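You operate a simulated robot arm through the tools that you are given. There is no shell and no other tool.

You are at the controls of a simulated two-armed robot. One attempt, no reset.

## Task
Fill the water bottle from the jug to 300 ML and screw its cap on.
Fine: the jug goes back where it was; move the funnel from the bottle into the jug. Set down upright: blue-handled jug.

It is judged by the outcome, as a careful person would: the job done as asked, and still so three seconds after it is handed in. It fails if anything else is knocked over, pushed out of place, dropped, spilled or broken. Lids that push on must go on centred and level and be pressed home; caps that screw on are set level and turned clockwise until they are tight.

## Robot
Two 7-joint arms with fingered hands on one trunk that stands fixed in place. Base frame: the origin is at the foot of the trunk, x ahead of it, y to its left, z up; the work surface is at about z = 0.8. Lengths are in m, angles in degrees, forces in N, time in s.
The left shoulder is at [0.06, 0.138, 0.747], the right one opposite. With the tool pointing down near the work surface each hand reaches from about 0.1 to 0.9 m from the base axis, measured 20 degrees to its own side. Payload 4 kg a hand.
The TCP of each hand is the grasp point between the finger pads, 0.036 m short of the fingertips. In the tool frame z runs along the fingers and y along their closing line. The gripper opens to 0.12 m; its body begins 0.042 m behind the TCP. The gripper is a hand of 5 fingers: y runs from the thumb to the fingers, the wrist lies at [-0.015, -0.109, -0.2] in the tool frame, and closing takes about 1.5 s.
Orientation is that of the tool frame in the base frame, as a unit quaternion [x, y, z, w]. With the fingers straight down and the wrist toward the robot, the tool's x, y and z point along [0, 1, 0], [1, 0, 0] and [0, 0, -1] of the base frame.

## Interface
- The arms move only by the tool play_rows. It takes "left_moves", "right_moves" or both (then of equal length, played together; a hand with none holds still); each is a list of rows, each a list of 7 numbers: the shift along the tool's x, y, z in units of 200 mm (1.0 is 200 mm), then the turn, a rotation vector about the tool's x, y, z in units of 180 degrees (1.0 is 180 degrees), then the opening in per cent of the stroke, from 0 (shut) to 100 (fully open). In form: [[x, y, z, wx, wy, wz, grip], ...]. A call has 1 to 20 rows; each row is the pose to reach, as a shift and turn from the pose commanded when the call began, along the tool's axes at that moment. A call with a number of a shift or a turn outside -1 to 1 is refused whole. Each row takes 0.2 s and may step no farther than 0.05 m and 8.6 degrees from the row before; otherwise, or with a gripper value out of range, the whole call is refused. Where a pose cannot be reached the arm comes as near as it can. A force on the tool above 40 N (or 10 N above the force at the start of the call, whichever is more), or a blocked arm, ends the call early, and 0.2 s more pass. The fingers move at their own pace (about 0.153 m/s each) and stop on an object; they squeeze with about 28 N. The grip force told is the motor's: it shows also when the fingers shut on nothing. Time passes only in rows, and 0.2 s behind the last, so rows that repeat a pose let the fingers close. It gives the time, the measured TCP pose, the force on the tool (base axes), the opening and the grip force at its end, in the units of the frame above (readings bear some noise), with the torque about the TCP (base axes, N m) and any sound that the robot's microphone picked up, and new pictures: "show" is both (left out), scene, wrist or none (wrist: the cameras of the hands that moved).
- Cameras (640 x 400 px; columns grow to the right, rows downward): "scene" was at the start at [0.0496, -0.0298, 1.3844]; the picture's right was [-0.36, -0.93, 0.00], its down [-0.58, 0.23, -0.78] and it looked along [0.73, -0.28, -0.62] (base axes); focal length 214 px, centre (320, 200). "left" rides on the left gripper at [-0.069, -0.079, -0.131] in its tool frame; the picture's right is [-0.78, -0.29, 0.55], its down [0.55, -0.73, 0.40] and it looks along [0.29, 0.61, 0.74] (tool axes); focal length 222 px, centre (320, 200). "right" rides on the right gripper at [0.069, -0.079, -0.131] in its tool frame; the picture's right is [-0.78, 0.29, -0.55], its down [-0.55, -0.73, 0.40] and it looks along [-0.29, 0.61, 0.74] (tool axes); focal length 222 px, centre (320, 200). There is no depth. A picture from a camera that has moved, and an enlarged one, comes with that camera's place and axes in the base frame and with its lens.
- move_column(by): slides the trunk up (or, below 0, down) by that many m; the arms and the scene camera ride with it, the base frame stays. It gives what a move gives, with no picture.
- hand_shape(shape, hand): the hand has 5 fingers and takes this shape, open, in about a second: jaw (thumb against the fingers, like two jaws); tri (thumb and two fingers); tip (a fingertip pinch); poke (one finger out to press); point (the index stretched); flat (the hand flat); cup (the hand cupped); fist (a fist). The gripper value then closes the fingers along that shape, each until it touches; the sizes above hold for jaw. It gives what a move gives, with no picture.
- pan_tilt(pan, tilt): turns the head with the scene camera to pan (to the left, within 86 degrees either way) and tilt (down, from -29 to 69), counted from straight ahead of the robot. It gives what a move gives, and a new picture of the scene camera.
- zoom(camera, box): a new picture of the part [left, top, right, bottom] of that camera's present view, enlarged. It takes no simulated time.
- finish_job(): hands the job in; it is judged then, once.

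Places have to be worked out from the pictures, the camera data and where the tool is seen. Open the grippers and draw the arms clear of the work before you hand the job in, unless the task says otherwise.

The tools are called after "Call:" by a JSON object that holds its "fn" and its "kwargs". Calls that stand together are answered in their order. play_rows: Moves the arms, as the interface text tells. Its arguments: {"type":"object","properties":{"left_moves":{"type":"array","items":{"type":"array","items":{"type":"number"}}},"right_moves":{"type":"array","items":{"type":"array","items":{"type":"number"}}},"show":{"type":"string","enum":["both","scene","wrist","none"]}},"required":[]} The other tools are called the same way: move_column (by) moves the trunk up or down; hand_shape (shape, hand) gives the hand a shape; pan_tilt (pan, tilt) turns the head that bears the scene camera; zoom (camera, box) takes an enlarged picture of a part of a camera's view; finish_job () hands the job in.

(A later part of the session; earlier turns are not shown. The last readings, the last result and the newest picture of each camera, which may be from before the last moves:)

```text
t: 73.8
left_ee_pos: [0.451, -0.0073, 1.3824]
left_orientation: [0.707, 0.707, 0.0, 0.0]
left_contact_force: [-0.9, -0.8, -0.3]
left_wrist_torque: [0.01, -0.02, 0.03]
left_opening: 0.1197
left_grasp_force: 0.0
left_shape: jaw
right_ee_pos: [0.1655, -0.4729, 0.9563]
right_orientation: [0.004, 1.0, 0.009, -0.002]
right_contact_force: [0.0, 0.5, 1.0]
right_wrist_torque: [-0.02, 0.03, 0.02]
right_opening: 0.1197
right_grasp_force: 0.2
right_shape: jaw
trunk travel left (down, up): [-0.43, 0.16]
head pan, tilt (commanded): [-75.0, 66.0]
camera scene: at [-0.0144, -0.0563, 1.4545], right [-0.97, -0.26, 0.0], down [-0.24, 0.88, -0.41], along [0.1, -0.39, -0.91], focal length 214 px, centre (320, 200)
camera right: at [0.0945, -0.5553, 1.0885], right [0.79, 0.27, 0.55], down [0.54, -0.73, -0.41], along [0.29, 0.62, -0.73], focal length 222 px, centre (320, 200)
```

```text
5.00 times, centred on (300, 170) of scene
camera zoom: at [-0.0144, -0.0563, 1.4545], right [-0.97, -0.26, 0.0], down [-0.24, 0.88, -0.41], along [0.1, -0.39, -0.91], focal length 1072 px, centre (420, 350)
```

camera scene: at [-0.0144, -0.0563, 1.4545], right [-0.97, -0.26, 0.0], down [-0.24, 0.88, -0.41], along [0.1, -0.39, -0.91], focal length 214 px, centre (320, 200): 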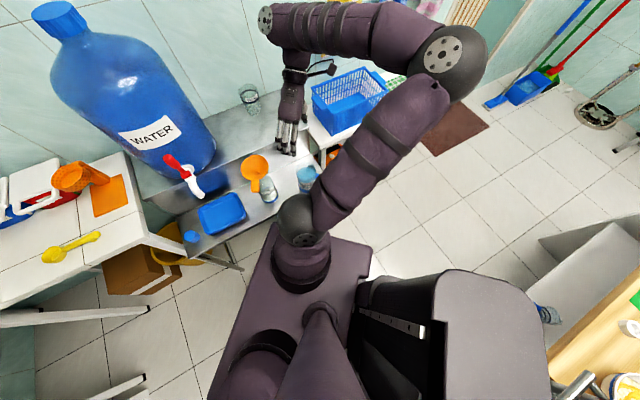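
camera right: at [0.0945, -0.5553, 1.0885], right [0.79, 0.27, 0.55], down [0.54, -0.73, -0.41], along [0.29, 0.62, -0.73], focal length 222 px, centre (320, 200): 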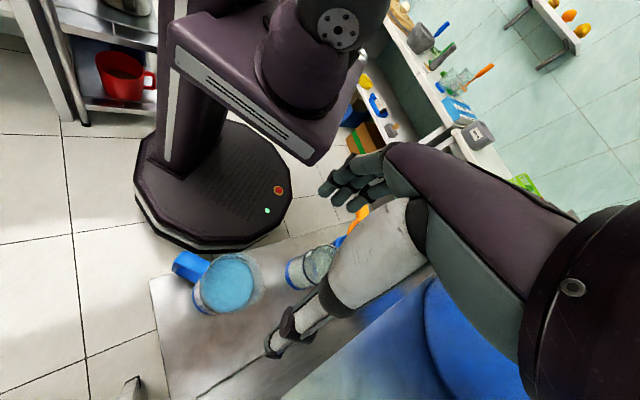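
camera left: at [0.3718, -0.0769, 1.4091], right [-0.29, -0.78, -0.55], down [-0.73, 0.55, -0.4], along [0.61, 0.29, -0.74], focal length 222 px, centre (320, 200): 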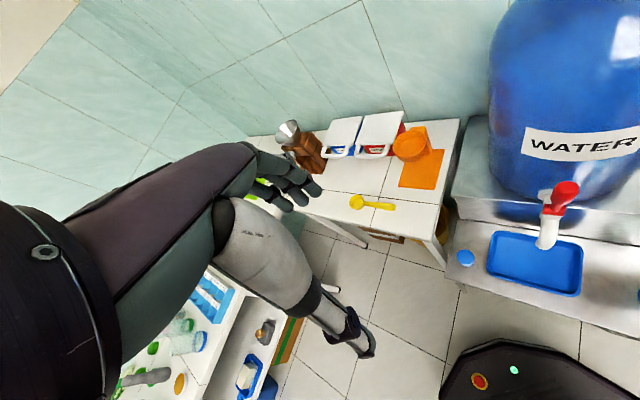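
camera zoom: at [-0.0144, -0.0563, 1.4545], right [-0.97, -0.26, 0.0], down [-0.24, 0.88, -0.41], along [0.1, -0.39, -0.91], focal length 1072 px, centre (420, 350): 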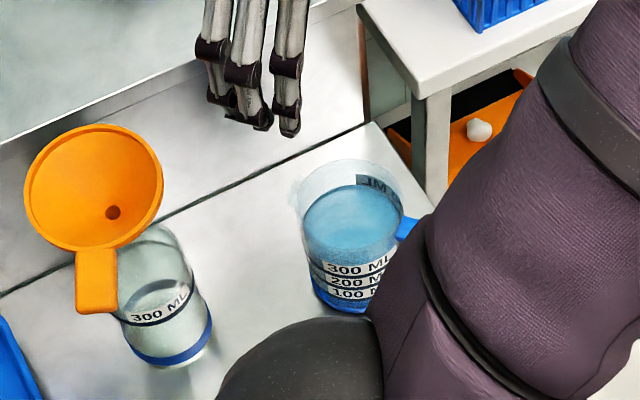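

The jug axis is now (0.1535,-0.4755), handle exactly at 180°. I centre over it and descend.

Call:
{"fn": "play_rows", "kwargs": {"right_moves": [[0.03, -0.006, 0.15, 0, 0, 0, 100], [0.06, -0.013, 0.3, 0, 0, 0, 100], [0.06, -0.013, 0.47, 0, 0, 0, 100], [0.06, -0.013, 0.64, 0, 0, 0, 100], [0.06, -0.013, 0.78, 0, 0, 0, 100]], "show": "none"}}

Call:
{"fn": "zoom", "kwargs": {"camera": "right", "box": [170, 160, 410, 400]}}

Call:
{"fn": "zoom", "kwargs": {"camera": "scene", "box": [240, 130, 360, 210]}}

```text
t: 75.0
left_ee_pos: [0.45, -0.0078, 1.3825]
left_orientation: [0.707, 0.707, 0.0, -0.001]
left_contact_force: [0.5, 0.2, -0.3]
left_wrist_torque: [0.0, -0.03, 0.04]
left_opening: 0.1195
left_grasp_force: 0.0
left_shape: jaw
right_ee_pos: [0.1521, -0.4726, 0.7995]
right_orientation: [0.004, 1.0, 0.009, 0.0]
right_contact_force: [-1.6, -0.1, -0.2]
right_wrist_torque: [0.02, 0.01, 0.03]
right_opening: 0.1197
right_grasp_force: 0.1
right_shape: jaw
trunk travel left (down, up): [-0.43, 0.16]
head pan, tilt (commanded): [-75.0, 66.0]
```

```text
1.67 times, centred on (290, 280) of right
camera zoom: at [0.0813, -0.5547, 0.9321], right [0.79, 0.28, 0.55], down [0.54, -0.73, -0.41], along [0.29, 0.62, -0.73], focal length 370 px, centre (370, 67)
```

zoom: 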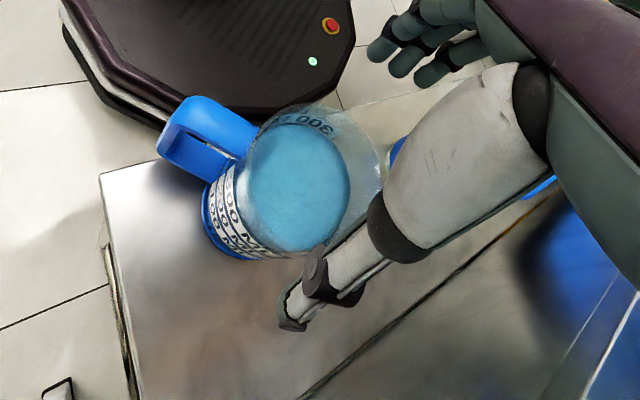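

```text
5.00 times, centred on (300, 170) of scene
camera zoom: at [-0.0152, -0.0567, 1.4545], right [-0.97, -0.26, 0.0], down [-0.24, 0.88, -0.41], along [0.11, -0.39, -0.91], focal length 1072 px, centre (420, 350)
```

zoom: 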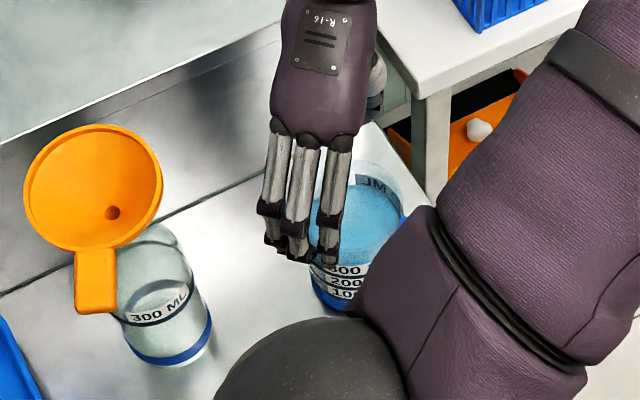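

The wrist view puts the axis at about (0.156,-0.478), so I nudge a few mm and descend to z≈0.735.

Call:
{"fn": "play_rows", "kwargs": {"right_moves": [[-0.017, -0.022, 0.08, 0, 0, 0, 100], [-0.017, -0.022, 0.16, 0, 0, 0, 100], [-0.017, -0.022, 0.24, 0, 0, 0, 100], [-0.017, -0.022, 0.32, 0, 0, 0, 100]], "show": "none"}}

Call:
{"fn": "zoom", "kwargs": {"camera": "right", "box": [170, 160, 410, 400]}}

Call:
{"fn": "zoom", "kwargs": {"camera": "scene", "box": [260, 130, 360, 210]}}

```text
t: 76.0
left_ee_pos: [0.4504, -0.0064, 1.3819]
left_orientation: [0.707, 0.707, 0.0, 0.0]
left_contact_force: [-0.1, 0.5, -0.4]
left_wrist_torque: [0.02, 0.01, 0.02]
left_opening: 0.1197
left_grasp_force: 0.0
left_shape: jaw
right_ee_pos: [0.1545, -0.4771, 0.7366]
right_orientation: [0.004, 1.0, 0.008, -0.001]
right_contact_force: [0.7, 0.3, -0.3]
right_wrist_torque: [-0.01, 0.02, 0.03]
right_opening: 0.1197
right_grasp_force: 0.0
right_shape: jaw
trunk travel left (down, up): [-0.43, 0.16]
head pan, tilt (commanded): [-75.0, 66.0]
```

```text
1.67 times, centred on (290, 280) of right
camera zoom: at [0.0842, -0.5585, 0.8679], right [0.79, 0.27, 0.55], down [0.54, -0.73, -0.41], along [0.29, 0.62, -0.73], focal length 370 px, centre (370, 67)
```

zoom: 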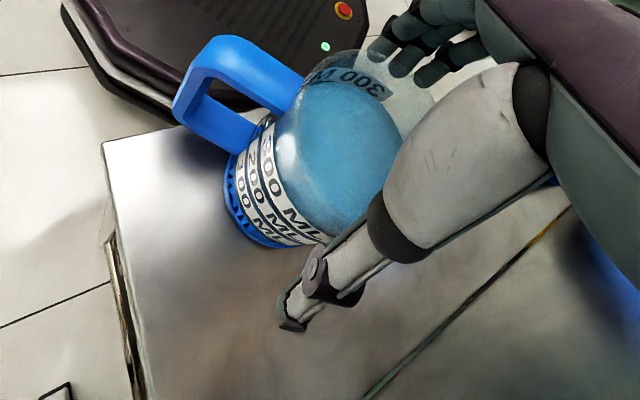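

```text
5.00 times, centred on (310, 170) of scene
camera zoom: at [-0.0152, -0.0566, 1.4545], right [-0.97, -0.26, 0.0], down [-0.24, 0.88, -0.41], along [0.11, -0.39, -0.91], focal length 1072 px, centre (370, 350)
```

zoom: 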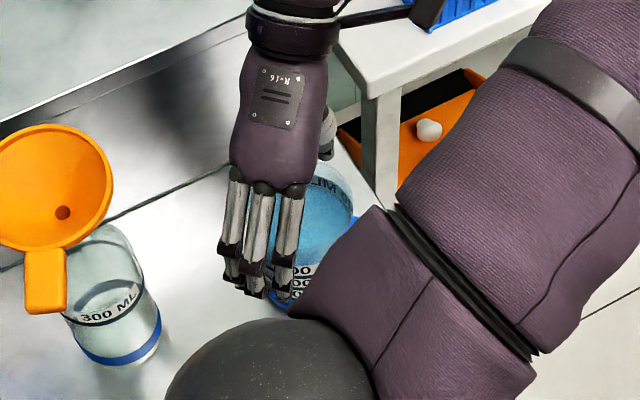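

Aligned like the earlier good grip. I close on the body and lift slightly to check the weight.

Call:
{"fn": "play_rows", "kwargs": {"right_moves": [[0, 0, 0, 0, 0, 0, 85], [0, 0, 0, 0, 0, 0, 70], [0, 0, 0, 0, 0, 0, 50], [0, 0, 0, 0, 0, 0, 30], [0, 0, 0, 0, 0, 0, 10], [0, 0, 0, 0, 0, 0, 0], [0, 0, 0, 0, 0, 0, 0], [0, 0, 0, 0, 0, 0, 0], [0, 0, -0.05, 0, 0, 0, 0], [0, 0, -0.1, 0, 0, 0, 0], [0, 0, -0.15, 0, 0, 0, 0], [0, 0, -0.15, 0, 0, 0, 0]], "show": "both"}}

Call:
{"fn": "zoom", "kwargs": {"camera": "right", "box": [170, 160, 410, 400]}}

```text
t: 78.6
left_ee_pos: [0.4505, -0.007, 1.3829]
left_orientation: [0.707, 0.707, 0.0, 0.0]
left_contact_force: [0.0, 0.1, -0.8]
left_wrist_torque: [-0.01, 0.0, -0.01]
left_opening: 0.1194
left_grasp_force: 0.0
left_shape: jaw
right_ee_pos: [0.1543, -0.4776, 0.767]
right_orientation: [0.004, 1.0, 0.009, -0.001]
right_contact_force: [-0.8, -0.3, -4.6]
right_wrist_torque: [-0.02, -0.05, 0.01]
right_opening: 0.0684
right_grasp_force: 27.8
right_shape: jaw
trunk travel left (down, up): [-0.43, 0.16]
head pan, tilt (commanded): [-75.0, 66.0]
camera scene: at [-0.0151, -0.0566, 1.4545], right [-0.97, -0.26, 0.0], down [-0.24, 0.88, -0.41], along [0.11, -0.39, -0.91], focal length 214 px, centre (320, 200)
camera right: at [0.0847, -0.5595, 0.8986], right [0.79, 0.27, 0.55], down [0.54, -0.73, -0.41], along [0.29, 0.62, -0.73], focal length 222 px, centre (320, 200)
```

scene: 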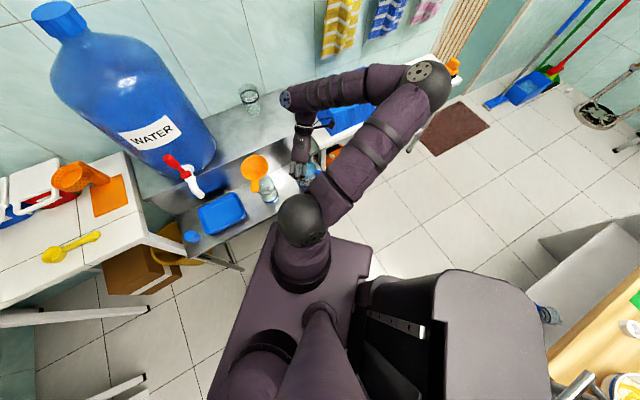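
right: 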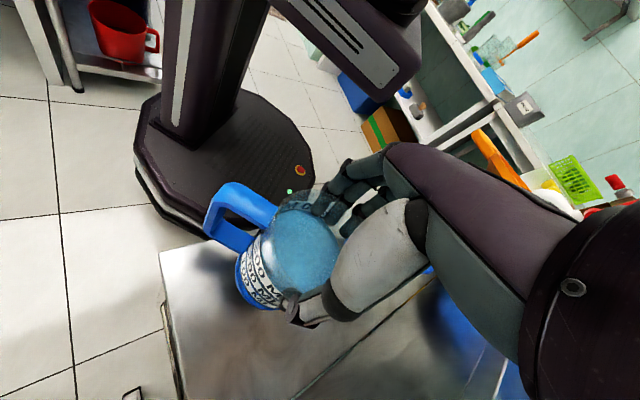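

```text
1.67 times, centred on (290, 280) of right
camera zoom: at [0.0847, -0.5595, 0.8986], right [0.79, 0.27, 0.55], down [0.54, -0.73, -0.41], along [0.29, 0.62, -0.73], focal length 370 px, centre (370, 67)
```

zoom: 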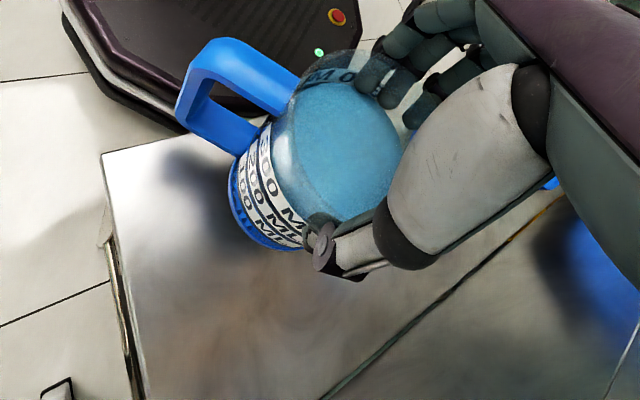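

The grip is firm and the full weight (4.6 N) is carried. I lift the jug straight up gently to about z=0.97.

Call:
{"fn": "play_rows", "kwargs": {"right_moves": [[0, 0, -0.07, 0, 0, 0, 0], [0, 0, -0.18, 0, 0, 0, 0], [0, 0, -0.31, 0, 0, 0, 0], [0, 0, -0.45, 0, 0, 0, 0], [0, 0, -0.59, 0, 0, 0, 0], [0, 0, -0.73, 0, 0, 0, 0], [0, 0, -0.86, 0, 0, 0, 0], [0, 0, -0.95, 0, 0, 0, 0], [0, 0, -1.0, 0, 0, 0, 0]], "show": "none"}}

Call:
{"fn": "play_rows", "kwargs": {"right_moves": [[0, 0, -0.05, 0, 0, 0, 0], [0, 0, -0.15, 0, 0, 0, 0], [0, 0, -0.27, 0, 0, 0, 0], [0, 0, -0.38, 0, 0, 0, 0], [0, 0, -0.45, 0, 0, 0, 0]], "show": "both"}}

```text
t: 80.6
left_ee_pos: [0.4497, -0.0071, 1.3822]
left_orientation: [0.707, 0.707, -0.001, -0.001]
left_contact_force: [0.0, 1.2, 0.4]
left_wrist_torque: [0.0, 0.01, 0.0]
left_opening: 0.1197
left_grasp_force: 0.0
left_shape: jaw
right_ee_pos: [0.1547, -0.4794, 0.9663]
right_orientation: [0.005, 1.0, 0.009, -0.001]
right_contact_force: [-0.2, -1.1, -4.7]
right_wrist_torque: [-0.02, -0.06, 0.02]
right_opening: 0.0686
right_grasp_force: 27.9
right_shape: jaw
trunk travel left (down, up): [-0.43, 0.16]
head pan, tilt (commanded): [-75.0, 66.0]
```

```text
t: 81.8
left_ee_pos: [0.4503, -0.0071, 1.3835]
left_orientation: [0.707, 0.707, 0.0, -0.001]
left_contact_force: [-0.2, 0.2, 0.4]
left_wrist_torque: [-0.03, 0.0, 0.0]
left_opening: 0.1199
left_grasp_force: 0.0
left_shape: jaw
right_ee_pos: [0.1554, -0.4809, 1.0575]
right_orientation: [0.005, 1.0, 0.008, -0.002]
right_contact_force: [-1.1, 0.4, -4.8]
right_wrist_torque: [-0.02, -0.06, -0.02]
right_opening: 0.0681
right_grasp_force: 27.6
right_shape: jaw
trunk travel left (down, up): [-0.43, 0.16]
head pan, tilt (commanded): [-75.0, 66.0]
camera scene: at [-0.0152, -0.0565, 1.4545], right [-0.97, -0.26, 0.0], down [-0.24, 0.88, -0.41], along [0.11, -0.39, -0.91], focal length 214 px, centre (320, 200)
camera right: at [0.0848, -0.5634, 1.189], right [0.79, 0.28, 0.55], down [0.54, -0.73, -0.41], along [0.29, 0.62, -0.73], focal length 222 px, centre (320, 200)
```

scene: 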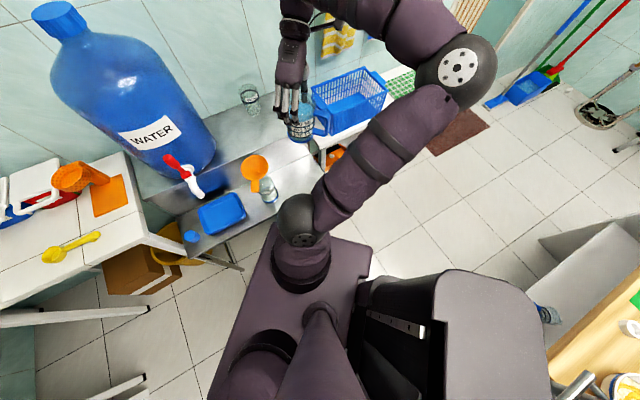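
right: 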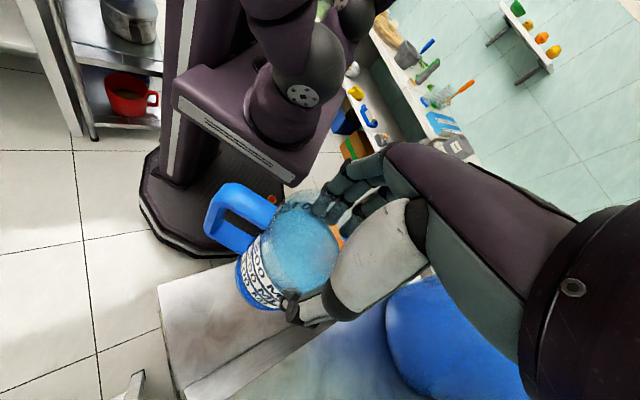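

The jug hangs steady at z≈1.06 (base ≈0.94, above the funnel rim at ≈0.85). Now I carry it over to the left side of the funnel at (0.308,-0.318) while turning to yaw −15°, so the spout points right/toward the funnel.

Call:
{"fn": "play_rows", "kwargs": {"right_moves": [[-0.02, 0.022, 0, 0, 0, 0.0156, 0], [-0.06, 0.064, 0, 0, 0, 0.0467, 0], [-0.112, 0.12, 0, 0, 0, 0.0856, 0], [-0.168, 0.179, 0, 0, 0, 0.128, 0], [-0.224, 0.239, 0, 0, 0, 0.1711, 0], [-0.281, 0.299, 0, 0, 0, 0.2139, 0], [-0.337, 0.359, 0, 0, 0, 0.2567, 0], [-0.393, 0.418, 0, 0, 0, 0.2994, 0], [-0.449, 0.478, 0, 0, 0, 0.3422, 0], [-0.505, 0.538, 0, 0, 0, 0.385, 0], [-0.561, 0.598, 0, 0, 0, 0.4278, 0], [-0.617, 0.658, 0, 0, 0, 0.4706, 0], [-0.673, 0.717, 0, 0, 0, 0.5133, 0], [-0.72, 0.767, 0, 0, 0, 0.5483, 0], [-0.75, 0.799, 0, 0, 0, 0.572, 0], [-0.765, 0.815, 0, 0, 0, 0.5833, 0]], "show": "both"}}

```text
t: 85.2
left_ee_pos: [0.4503, -0.0073, 1.383]
left_orientation: [0.707, 0.707, 0.0, 0.0]
left_contact_force: [0.6, 0.9, 0.0]
left_wrist_torque: [0.03, -0.04, 0.02]
left_opening: 0.1199
left_grasp_force: 0.1
left_shape: jaw
right_ee_pos: [0.3105, -0.3206, 1.0593]
right_orientation: [0.796, 0.605, 0.005, -0.006]
right_contact_force: [0.6, 0.4, -5.1]
right_wrist_torque: [-0.1, 0.0, 0.01]
right_opening: 0.0686
right_grasp_force: 27.9
right_shape: jaw
trunk travel left (down, up): [-0.43, 0.16]
head pan, tilt (commanded): [-75.0, 66.0]
camera scene: at [-0.015, -0.0563, 1.4545], right [-0.97, -0.26, 0.0], down [-0.24, 0.88, -0.41], along [0.1, -0.39, -0.91], focal length 214 px, centre (320, 200)
camera right: at [0.2519, -0.2352, 1.1939], right [0.07, -0.84, 0.53], down [-0.86, -0.33, -0.4], along [0.51, -0.43, -0.74], focal length 222 px, centre (320, 200)
```

scene: 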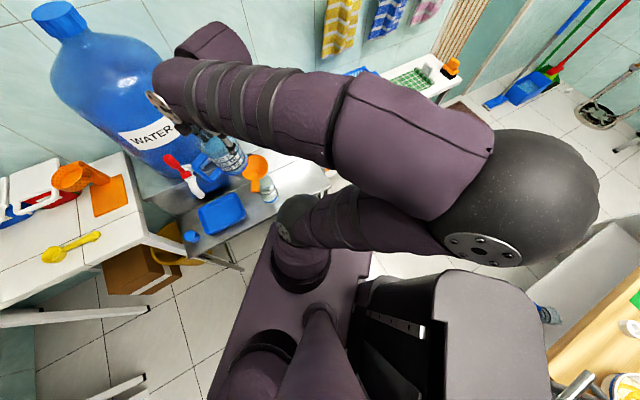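
right: 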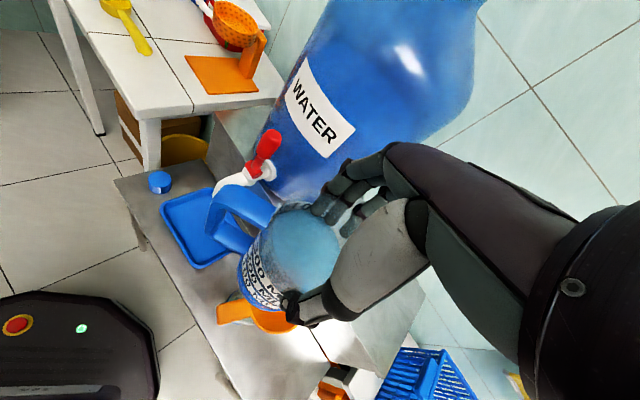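

The jug is held over the left side of the funnel. I'll turn the head to get the funnel and bottle near the centre of the scene view.

Call:
{"fn": "pan_tilt", "kwargs": {"pan": -52, "tilt": 56}}

Call:
{"fn": "zoom", "kwargs": {"camera": "scene", "box": [240, 120, 400, 240]}}

```text
t: 86.0
left_ee_pos: [0.4506, -0.0058, 1.3828]
left_orientation: [0.707, 0.707, 0.0, -0.001]
left_contact_force: [0.2, -1.1, -0.1]
left_wrist_torque: [0.02, -0.01, 0.0]
left_opening: 0.1197
left_grasp_force: 0.0
left_shape: jaw
right_ee_pos: [0.3095, -0.3196, 1.0595]
right_orientation: [0.796, 0.606, 0.004, -0.007]
right_contact_force: [0.6, -0.4, -4.1]
right_wrist_torque: [-0.06, 0.02, -0.01]
right_opening: 0.0682
right_grasp_force: 27.4
right_shape: jaw
trunk travel left (down, up): [-0.43, 0.16]
head pan, tilt (commanded): [-52.0, 56.0]
camera scene: at [0.0133, -0.055, 1.4659], right [-0.79, -0.61, 0.0], down [-0.51, 0.65, -0.56], along [0.34, -0.44, -0.83], focal length 214 px, centre (320, 200)
```

scene: 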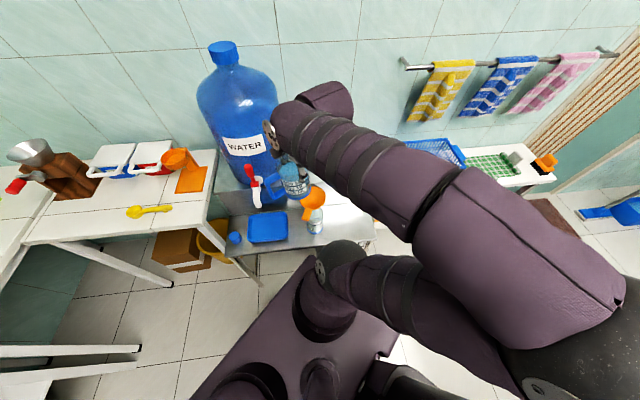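

```text
3.33 times, centred on (320, 180) of scene
camera zoom: at [0.0133, -0.055, 1.4659], right [-0.79, -0.61, 0.0], down [-0.51, 0.65, -0.56], along [0.34, -0.44, -0.83], focal length 715 px, centre (320, 267)
```

zoom: 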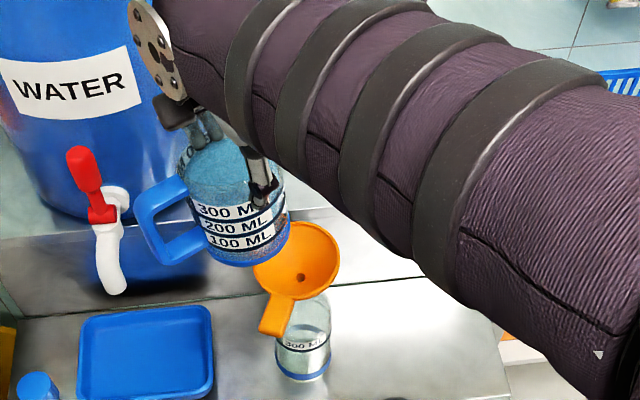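

The jug's spout hangs above the funnel with the handle to the left. I'll tilt to 35° (before any pouring should start), keeping the lip over the funnel and lowering a little.

Call:
{"fn": "play_rows", "kwargs": {"right_moves": [[-0.001, 0, 0.03, 0, 0.025, 0, 0], [-0.004, 0, 0.08, 0, 0.055, 0, 0], [-0.008, 0, 0.14, 0, 0.09, 0, 0], [-0.013, 0, 0.2, 0, 0.125, 0, 0], [-0.018, 0, 0.26, 0, 0.16, 0, 0], [-0.021, 0, 0.3, 0, 0.185, 0, 0], [-0.0225, 0, 0.3125, 0, 0.1944, 0, 0]], "show": "both"}}

Call:
{"fn": "zoom", "kwargs": {"camera": "scene", "box": [240, 140, 400, 260]}}

```text
t: 87.7
left_ee_pos: [0.4507, -0.0074, 1.383]
left_orientation: [0.707, 0.707, 0.0, -0.001]
left_contact_force: [-0.5, 0.2, -0.8]
left_wrist_torque: [0.0, -0.01, 0.05]
left_opening: 0.1201
left_grasp_force: 0.0
left_shape: jaw
right_ee_pos: [0.3083, -0.3238, 0.9955]
right_orientation: [0.757, 0.576, 0.244, -0.189]
right_contact_force: [-0.5, -0.1, -4.7]
right_wrist_torque: [-0.18, 0.03, -0.02]
right_opening: 0.0685
right_grasp_force: 27.5
right_shape: jaw
trunk travel left (down, up): [-0.43, 0.16]
head pan, tilt (commanded): [-52.0, 56.0]
camera scene: at [0.0134, -0.0551, 1.4659], right [-0.79, -0.62, 0.0], down [-0.51, 0.65, -0.56], along [0.34, -0.44, -0.83], focal length 214 px, centre (320, 200)
camera right: at [0.2267, -0.3241, 1.1453], right [0.03, -1.0, -0.02], down [-0.77, -0.01, -0.64], along [0.64, 0.03, -0.77], focal length 222 px, centre (320, 200)
```

scene: 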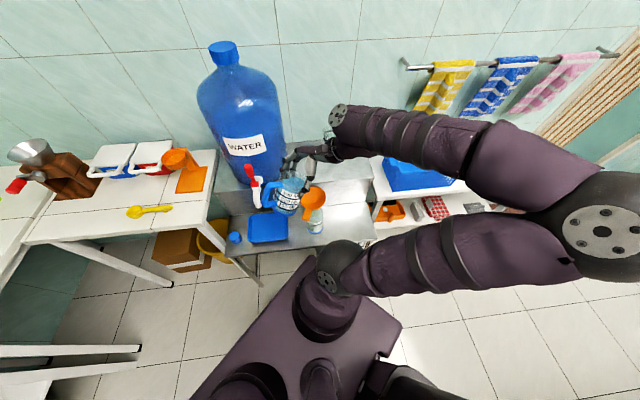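
right: 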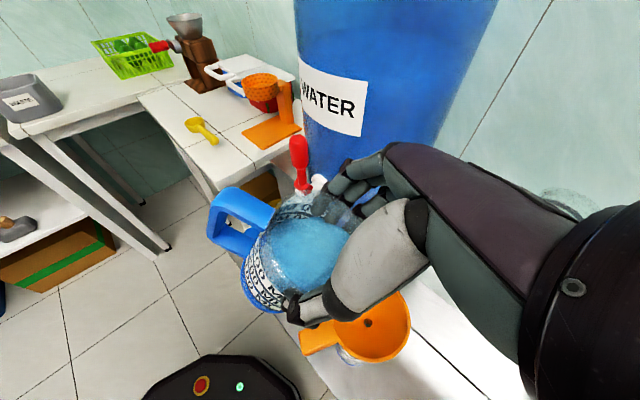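

```text
3.33 times, centred on (320, 200) of scene
camera zoom: at [0.0134, -0.0551, 1.4659], right [-0.79, -0.62, 0.0], down [-0.51, 0.65, -0.56], along [0.34, -0.44, -0.83], focal length 715 px, centre (320, 200)
```

zoom: 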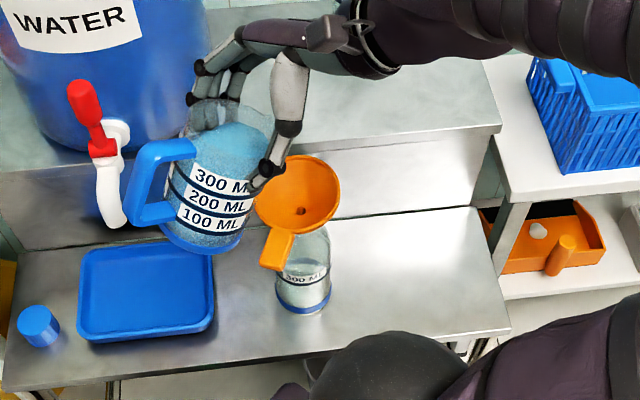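

The view is clear and nothing has spilled. I tilt on to 45°, keeping the lip over the funnel and hold.

Call:
{"fn": "play_rows", "kwargs": {"right_moves": [[-0.016, 0, 0.013, 0, 0.0139, 0, 0], [-0.032, 0, 0.026, 0, 0.0278, 0, 0], [-0.048, 0, 0.039, 0, 0.0417, 0, 0], [-0.064, 0, 0.052, 0, 0.0556, 0, 0], [-0.064, 0, 0.052, 0, 0.0556, 0, 0], [-0.064, 0, 0.052, 0, 0.0556, 0, 0]], "show": "none"}}

Call:
{"fn": "zoom", "kwargs": {"camera": "scene", "box": [260, 150, 360, 240]}}

Call:
{"fn": "zoom", "kwargs": {"camera": "right", "box": [190, 180, 430, 400]}}

```text
t: 89.0
left_ee_pos: [0.4497, -0.0071, 1.3827]
left_orientation: [0.707, 0.707, 0.0, 0.0]
left_contact_force: [-0.3, 0.0, 0.1]
left_wrist_torque: [-0.03, 0.0, 0.0]
left_opening: 0.1195
left_grasp_force: 0.0
left_shape: jaw
right_ee_pos: [0.3086, -0.3279, 0.9801]
right_orientation: [0.734, 0.557, 0.308, -0.238]
right_contact_force: [-0.2, -0.2, -4.9]
right_wrist_torque: [-0.22, 0.03, -0.01]
right_opening: 0.0684
right_grasp_force: 28.0
right_shape: jaw
trunk travel left (down, up): [-0.43, 0.16]
head pan, tilt (commanded): [-52.0, 56.0]
```

```text
4.44 times, centred on (310, 195) of scene
camera zoom: at [0.0133, -0.0551, 1.4659], right [-0.79, -0.62, 0.0], down [-0.51, 0.65, -0.56], along [0.34, -0.44, -0.83], focal length 953 px, centre (364, 222)
```

zoom: 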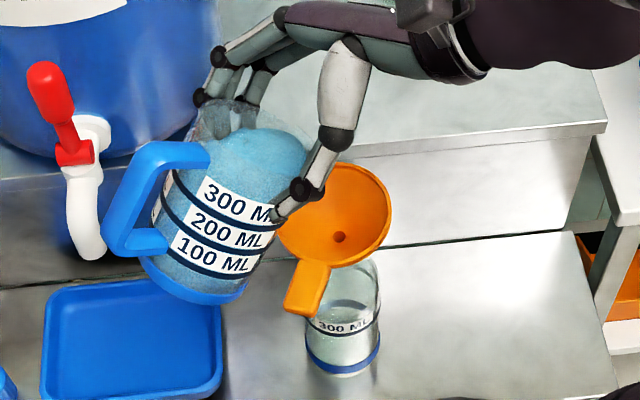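

```text
1.82 times, centred on (310, 290) of right
camera zoom: at [0.2189, -0.3525, 1.1241], right [0.03, -0.98, -0.19], down [-0.74, 0.1, -0.67], along [0.67, 0.16, -0.72], focal length 404 px, centre (338, 36)
```

zoom: 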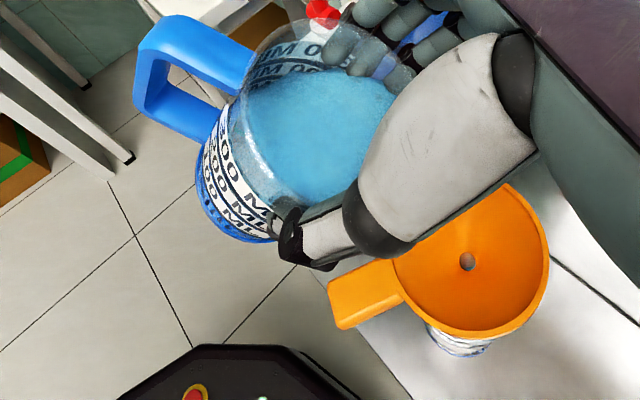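

Still no pouring at 45°; the grip holds. I go on to 50° and hold a moment.

Call:
{"fn": "play_rows", "kwargs": {"right_moves": [[-0.016, 0, 0.007, 0, 0.0139, 0, 0], [-0.0325, 0, 0.0134, 0, 0.0278, 0, 0], [-0.0325, 0, 0.0134, 0, 0.0278, 0, 0], [-0.0325, 0, 0.0134, 0, 0.0278, 0, 0], [-0.0325, 0, 0.0134, 0, 0.0278, 0, 0]], "show": "none"}}

Call:
{"fn": "zoom", "kwargs": {"camera": "scene", "box": [260, 150, 360, 240]}}

Call:
{"fn": "zoom", "kwargs": {"camera": "right", "box": [190, 180, 430, 400]}}

```text
t: 90.2
left_ee_pos: [0.45, -0.0077, 1.3827]
left_orientation: [0.707, 0.708, 0.0, 0.0]
left_contact_force: [-0.5, -0.3, -0.1]
left_wrist_torque: [-0.02, 0.0, 0.0]
left_opening: 0.1195
left_grasp_force: 0.1
left_shape: jaw
right_ee_pos: [0.3069, -0.3295, 0.9746]
right_orientation: [0.719, 0.546, 0.34, -0.263]
right_contact_force: [0.8, 0.8, -4.3]
right_wrist_torque: [-0.24, 0.02, 0.03]
right_opening: 0.0685
right_grasp_force: 28.0
right_shape: jaw
trunk travel left (down, up): [-0.43, 0.16]
head pan, tilt (commanded): [-52.0, 56.0]
```

```text
4.44 times, centred on (310, 195) of scene
camera zoom: at [0.0133, -0.055, 1.4659], right [-0.79, -0.62, 0.0], down [-0.51, 0.65, -0.56], along [0.34, -0.44, -0.83], focal length 953 px, centre (364, 222)
```

zoom: 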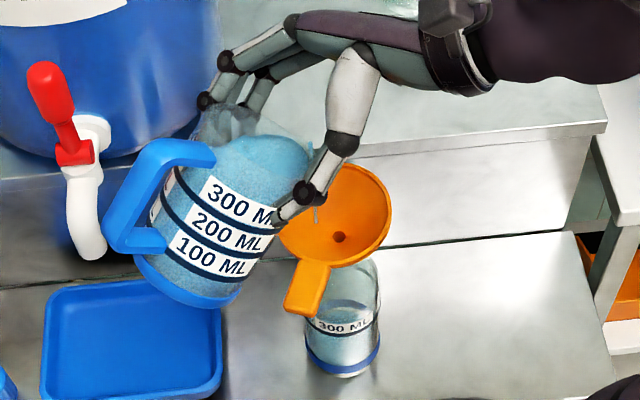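

```text
1.82 times, centred on (310, 290) of right
camera zoom: at [0.2151, -0.3662, 1.1131], right [0.03, -0.96, -0.27], down [-0.72, 0.16, -0.67], along [0.69, 0.22, -0.69], focal length 404 px, centre (338, 36)
```

zoom: 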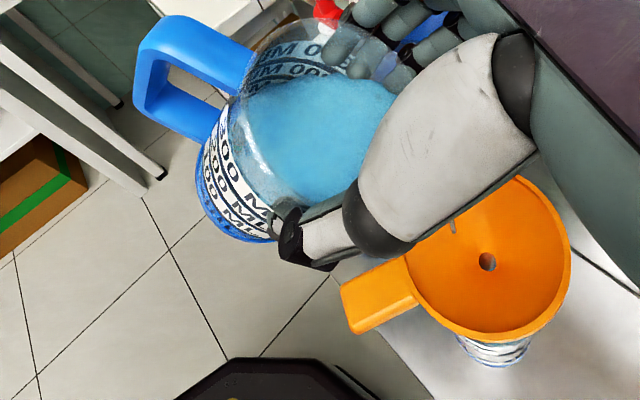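

Pouring has begun: a thin stream drops inside the funnel. I tilt to 55°, shifting the lip 6 mm toward the funnel's centre, and hold.

Call:
{"fn": "play_rows", "kwargs": {"right_moves": [[-0.028, 0, -0.007, 0, 0.0139, 0, 0], [-0.055, 0, -0.013, 0, 0.0278, 0, 0], [-0.055, 0, -0.013, 0, 0.0278, 0, 0], [-0.055, 0, -0.013, 0, 0.0278, 0, 0], [-0.055, 0, -0.013, 0, 0.0278, 0, 0]], "show": "none"}}

Call:
{"fn": "zoom", "kwargs": {"camera": "scene", "box": [260, 150, 360, 240]}}

Call:
{"fn": "zoom", "kwargs": {"camera": "right", "box": [190, 180, 430, 400]}}

```text
t: 91.5
left_ee_pos: [0.4506, -0.0065, 1.3836]
left_orientation: [0.707, 0.707, -0.001, 0.0]
left_contact_force: [0.5, -0.6, -0.4]
left_wrist_torque: [-0.03, 0.03, 0.02]
left_opening: 0.1198
left_grasp_force: 0.0
left_shape: jaw
right_ee_pos: [0.3047, -0.3387, 0.9665]
right_orientation: [0.703, 0.534, 0.372, -0.285]
right_contact_force: [0.5, -0.1, -3.7]
right_wrist_torque: [-0.2, 0.07, 0.03]
right_opening: 0.0685
right_grasp_force: 28.3
right_shape: jaw
trunk travel left (down, up): [-0.43, 0.16]
head pan, tilt (commanded): [-52.0, 56.0]
```

```text
4.44 times, centred on (310, 195) of scene
camera zoom: at [0.0133, -0.055, 1.4659], right [-0.79, -0.62, 0.0], down [-0.51, 0.65, -0.56], along [0.34, -0.44, -0.83], focal length 953 px, centre (364, 222)
```

zoom: 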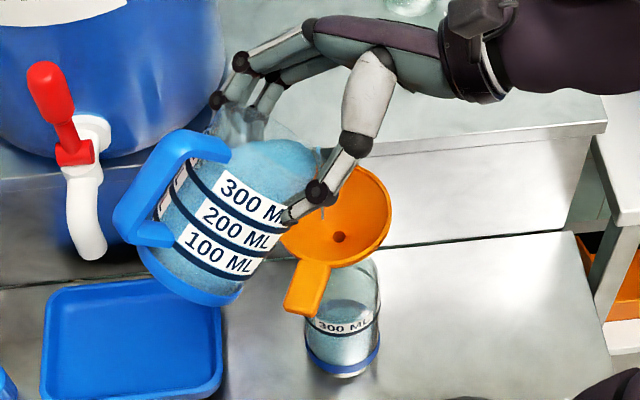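

```text
1.82 times, centred on (310, 290) of right
camera zoom: at [0.2096, -0.386, 1.1004], right [0.04, -0.94, -0.35], down [-0.71, 0.22, -0.67], along [0.71, 0.27, -0.65], focal length 404 px, centre (338, 36)
```

zoom: 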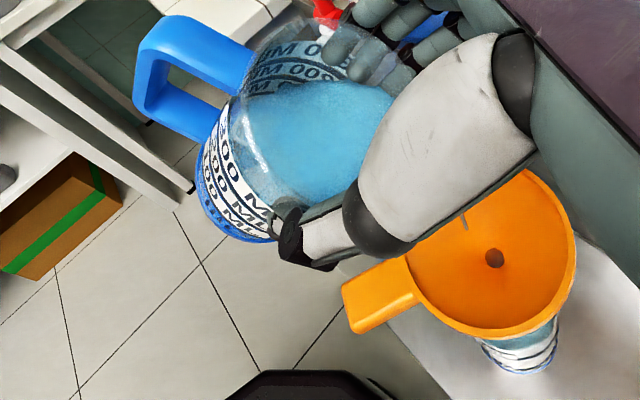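

The stream lands inside the funnel and the bottle is filling. I zoom in on the bottle level.

Call:
{"fn": "zoom", "kwargs": {"camera": "scene", "box": [300, 205, 340, 240]}}

Call:
{"fn": "play_rows", "kwargs": {"right_moves": [[0, 0, 0, 0, 0, 0, 0], [0, 0, 0, 0, 0, 0, 0], [0, 0, 0, 0, 0, 0, 0]], "show": "none"}}

Call:
{"fn": "zoom", "kwargs": {"camera": "scene", "box": [300, 205, 340, 240]}}

```text
11.43 times, centred on (320, 222) of scene
camera zoom: at [0.0133, -0.055, 1.4659], right [-0.79, -0.62, 0.0], down [-0.51, 0.65, -0.56], along [0.34, -0.44, -0.83], focal length 2451 px, centre (320, -57)
```

zoom: 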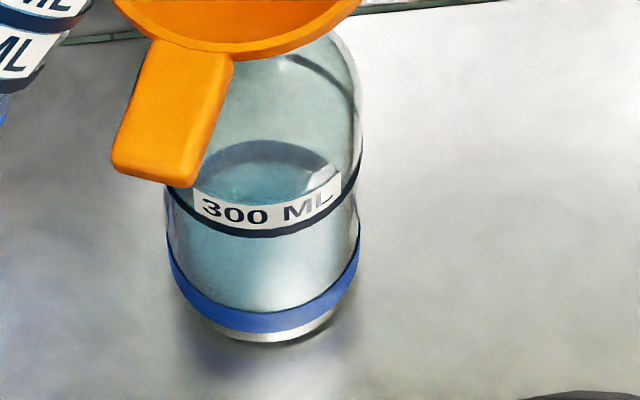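

```text
t: 92.2
left_ee_pos: [0.4501, -0.0066, 1.3819]
left_orientation: [0.707, 0.707, 0.0, 0.001]
left_contact_force: [0.0, 0.3, 0.2]
left_wrist_torque: [0.04, -0.02, 0.0]
left_opening: 0.1196
left_grasp_force: 0.1
left_shape: jaw
right_ee_pos: [0.3043, -0.3381, 0.9666]
right_orientation: [0.704, 0.533, 0.372, -0.286]
right_contact_force: [-0.3, -1.0, -3.6]
right_wrist_torque: [-0.24, 0.07, -0.04]
right_opening: 0.0688
right_grasp_force: 28.7
right_shape: jaw
trunk travel left (down, up): [-0.43, 0.16]
head pan, tilt (commanded): [-52.0, 56.0]
```

```text
11.43 times, centred on (320, 222) of scene
camera zoom: at [0.0133, -0.055, 1.4659], right [-0.79, -0.62, 0.0], down [-0.51, 0.65, -0.56], along [0.34, -0.44, -0.83], focal length 2451 px, centre (320, -57)
```

zoom: 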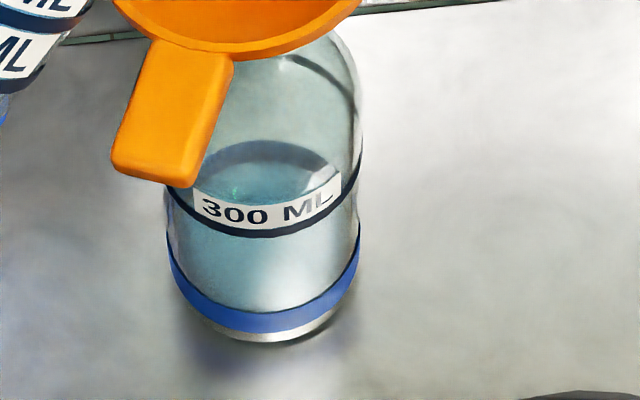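

About 1 N (≈100 ml) has left the jug. I zoom further in on the bottle to find the water surface.

Call:
{"fn": "zoom", "kwargs": {"camera": "scene", "box": [308, 212, 332, 232]}}

Call:
{"fn": "zoom", "kwargs": {"camera": "right", "box": [330, 280, 430, 390]}}

```text
16.00 times, centred on (320, 222) of scene
camera zoom: at [0.0133, -0.055, 1.4659], right [-0.79, -0.62, 0.0], down [-0.51, 0.65, -0.56], along [0.34, -0.44, -0.83], focal length 3432 px, centre (320, -152)
```

zoom: 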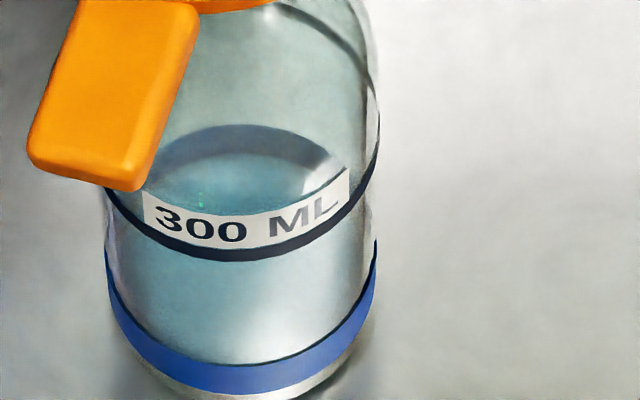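

```text
3.64 times, centred on (380, 335) of right
camera zoom: at [0.2097, -0.386, 1.1004], right [0.04, -0.94, -0.35], down [-0.71, 0.22, -0.67], along [0.71, 0.27, -0.65], focal length 808 px, centre (102, -291)
```

zoom: 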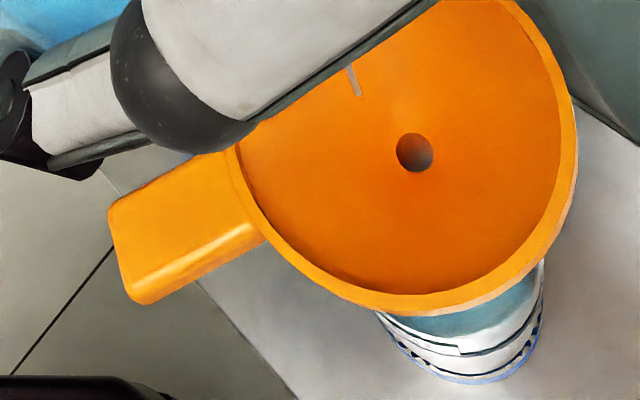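

The thin stream falls well inside the funnel. I continue to 60° and hold while watching the weight.

Call:
{"fn": "play_rows", "kwargs": {"right_moves": [[-0.0193, 0, 0.0035, 0, 0.0139, 0, 0], [-0.0385, 0, 0.007, 0, 0.0278, 0, 0], [-0.0385, 0, 0.007, 0, 0.0278, 0, 0], [-0.0385, 0, 0.007, 0, 0.0278, 0, 0], [-0.0385, 0, 0.007, 0, 0.0278, 0, 0], [-0.0385, 0, 0.007, 0, 0.0278, 0, 0]], "show": "none"}}

Call:
{"fn": "zoom", "kwargs": {"camera": "scene", "box": [300, 205, 340, 240]}}

Call:
{"fn": "zoom", "kwargs": {"camera": "right", "box": [190, 180, 430, 400]}}

```text
t: 93.7
left_ee_pos: [0.4516, -0.0072, 1.3836]
left_orientation: [0.707, 0.707, 0.0, 0.0]
left_contact_force: [-0.5, -0.7, -0.2]
left_wrist_torque: [-0.01, 0.02, 0.01]
left_opening: 0.1193
left_grasp_force: 0.1
left_shape: jaw
right_ee_pos: [0.3047, -0.3428, 0.9608]
right_orientation: [0.687, 0.521, 0.402, -0.309]
right_contact_force: [1.4, -0.3, -3.2]
right_wrist_torque: [-0.17, 0.07, -0.01]
right_opening: 0.0684
right_grasp_force: 28.3
right_shape: jaw
trunk travel left (down, up): [-0.43, 0.16]
head pan, tilt (commanded): [-52.0, 56.0]
```

```text
11.43 times, centred on (320, 222) of scene
camera zoom: at [0.0133, -0.055, 1.4659], right [-0.79, -0.62, 0.0], down [-0.51, 0.65, -0.56], along [0.34, -0.44, -0.83], focal length 2451 px, centre (320, -57)
```

zoom: 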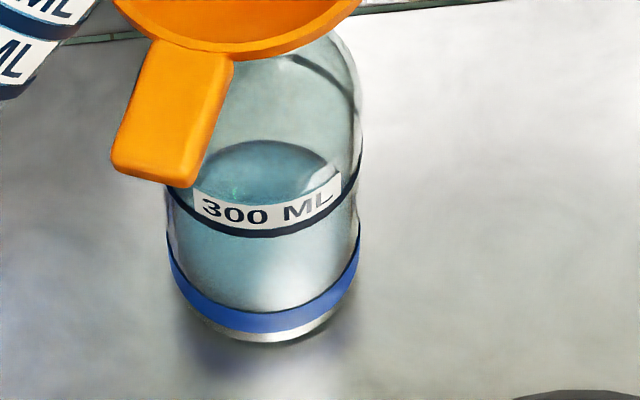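

```text
1.82 times, centred on (310, 290) of right
camera zoom: at [0.2056, -0.3997, 1.0866], right [0.05, -0.91, -0.42], down [-0.69, 0.27, -0.67], along [0.72, 0.32, -0.61], focal length 404 px, centre (338, 36)
```

zoom: 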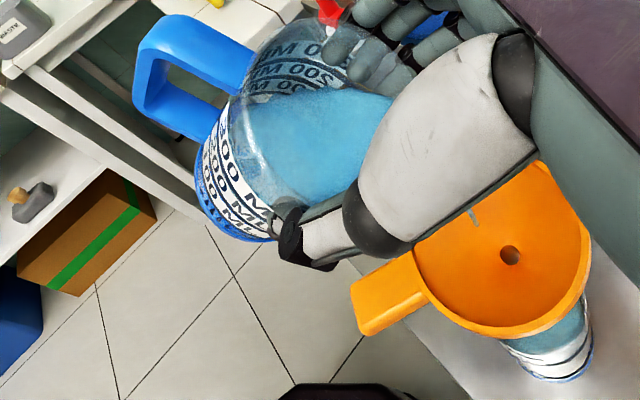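

The water surface in the bottle is rising (I judge it at z≈0.648; the 300 ML line is at z≈0.708), consistent with ~145 g lost from the jug. I tilt on to 65°.

Call:
{"fn": "play_rows", "kwargs": {"right_moves": [[-0.0205, 0, 0.0018, 0, 0.0139, 0, 0], [-0.041, 0, 0.0035, 0, 0.0278, 0, 0], [-0.041, 0, 0.0035, 0, 0.0278, 0, 0], [-0.041, 0, 0.0035, 0, 0.0278, 0, 0], [-0.041, 0, 0.0035, 0, 0.0278, 0, 0], [-0.041, 0, 0.0035, 0, 0.0278, 0, 0]], "show": "none"}}

Call:
{"fn": "zoom", "kwargs": {"camera": "scene", "box": [300, 205, 340, 240]}}

Call:
{"fn": "zoom", "kwargs": {"camera": "scene", "box": [260, 150, 360, 240]}}

Call:
{"fn": "zoom", "kwargs": {"camera": "right", "box": [190, 180, 430, 400]}}

```text
t: 95.0
left_ee_pos: [0.4512, -0.0065, 1.3819]
left_orientation: [0.708, 0.707, 0.001, 0.0]
left_contact_force: [-0.3, 0.1, 0.1]
left_wrist_torque: [-0.04, -0.02, -0.01]
left_opening: 0.1198
left_grasp_force: 0.1
left_shape: jaw
right_ee_pos: [0.3017, -0.3441, 0.9525]
right_orientation: [0.669, 0.506, 0.431, -0.331]
right_contact_force: [-0.2, -0.6, -2.5]
right_wrist_torque: [-0.19, 0.08, -0.02]
right_opening: 0.0687
right_grasp_force: 28.1
right_shape: jaw
trunk travel left (down, up): [-0.43, 0.16]
head pan, tilt (commanded): [-52.0, 56.0]
```

```text
11.43 times, centred on (320, 222) of scene
camera zoom: at [0.0133, -0.055, 1.4659], right [-0.79, -0.62, 0.0], down [-0.51, 0.65, -0.56], along [0.34, -0.44, -0.83], focal length 2451 px, centre (320, -57)
```

zoom: 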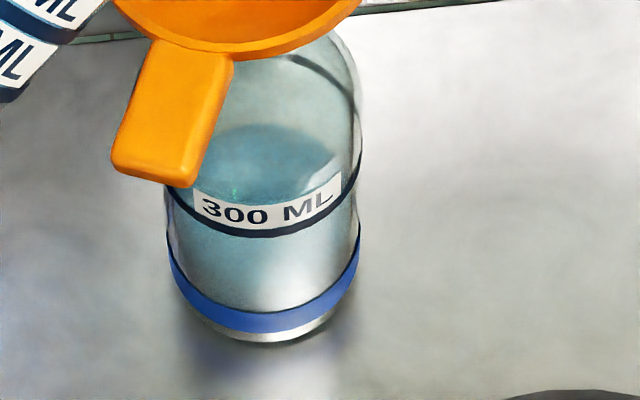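

```text
4.44 times, centred on (310, 195) of scene
camera zoom: at [0.0133, -0.055, 1.4659], right [-0.79, -0.62, 0.0], down [-0.51, 0.65, -0.56], along [0.34, -0.44, -0.83], focal length 953 px, centre (364, 222)
```

zoom: 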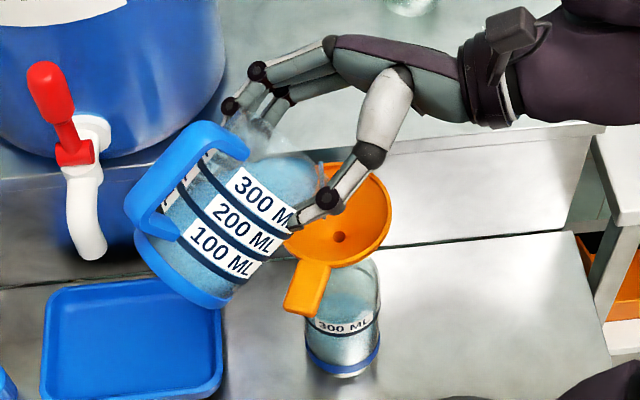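

```text
1.82 times, centred on (310, 290) of right
camera zoom: at [0.2018, -0.4136, 1.0718], right [0.06, -0.87, -0.5], down [-0.67, 0.33, -0.66], along [0.74, 0.37, -0.57], focal length 404 px, centre (338, 36)
```

zoom: 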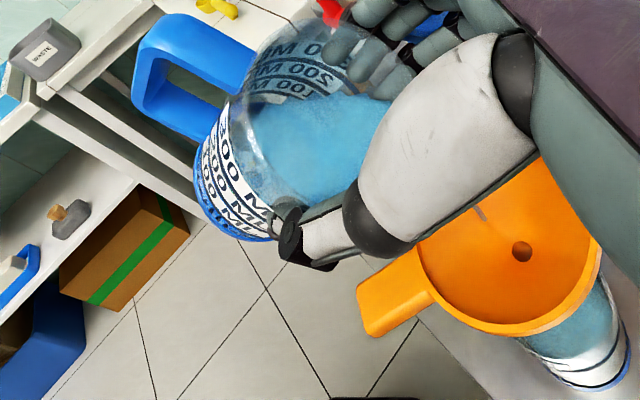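

About 2 N has been poured and the level keeps rising toward the line. I hold here for a second to let the flow settle and re-measure.

Call:
{"fn": "play_rows", "kwargs": {"right_moves": [[0, 0, 0, 0, 0, 0, 0], [0, 0, 0, 0, 0, 0, 0], [0, 0, 0, 0, 0, 0, 0], [0, 0, 0, 0, 0, 0, 0]], "show": "none"}}

Call:
{"fn": "zoom", "kwargs": {"camera": "scene", "box": [308, 206, 332, 226]}}

Call:
{"fn": "zoom", "kwargs": {"camera": "right", "box": [360, 290, 460, 400]}}

```text
t: 96.0
left_ee_pos: [0.4506, -0.0054, 1.3823]
left_orientation: [0.707, 0.707, 0.0, 0.0]
left_contact_force: [-0.2, 0.0, 0.2]
left_wrist_torque: [-0.02, 0.01, -0.02]
left_opening: 0.1196
left_grasp_force: 0.1
left_shape: jaw
right_ee_pos: [0.3017, -0.3458, 0.9522]
right_orientation: [0.669, 0.507, 0.432, -0.331]
right_contact_force: [-0.1, 0.7, -2.2]
right_wrist_torque: [-0.18, 0.06, 0.0]
right_opening: 0.0682
right_grasp_force: 28.4
right_shape: jaw
trunk travel left (down, up): [-0.43, 0.16]
head pan, tilt (commanded): [-52.0, 56.0]
```

```text
16.00 times, centred on (320, 216) of scene
camera zoom: at [0.0133, -0.055, 1.4659], right [-0.79, -0.62, 0.0], down [-0.51, 0.65, -0.56], along [0.34, -0.44, -0.83], focal length 3432 px, centre (320, -56)
```

zoom: 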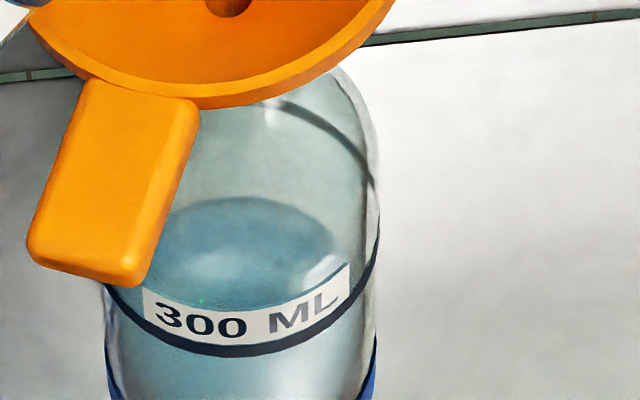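

```text
3.64 times, centred on (410, 345) of right
camera zoom: at [0.2018, -0.4136, 1.0718], right [0.06, -0.87, -0.5], down [-0.67, 0.33, -0.66], along [0.74, 0.37, -0.57], focal length 808 px, centre (-7, -327)
```

zoom: 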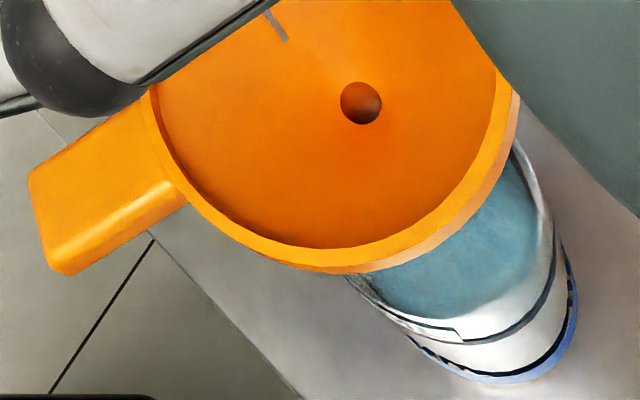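

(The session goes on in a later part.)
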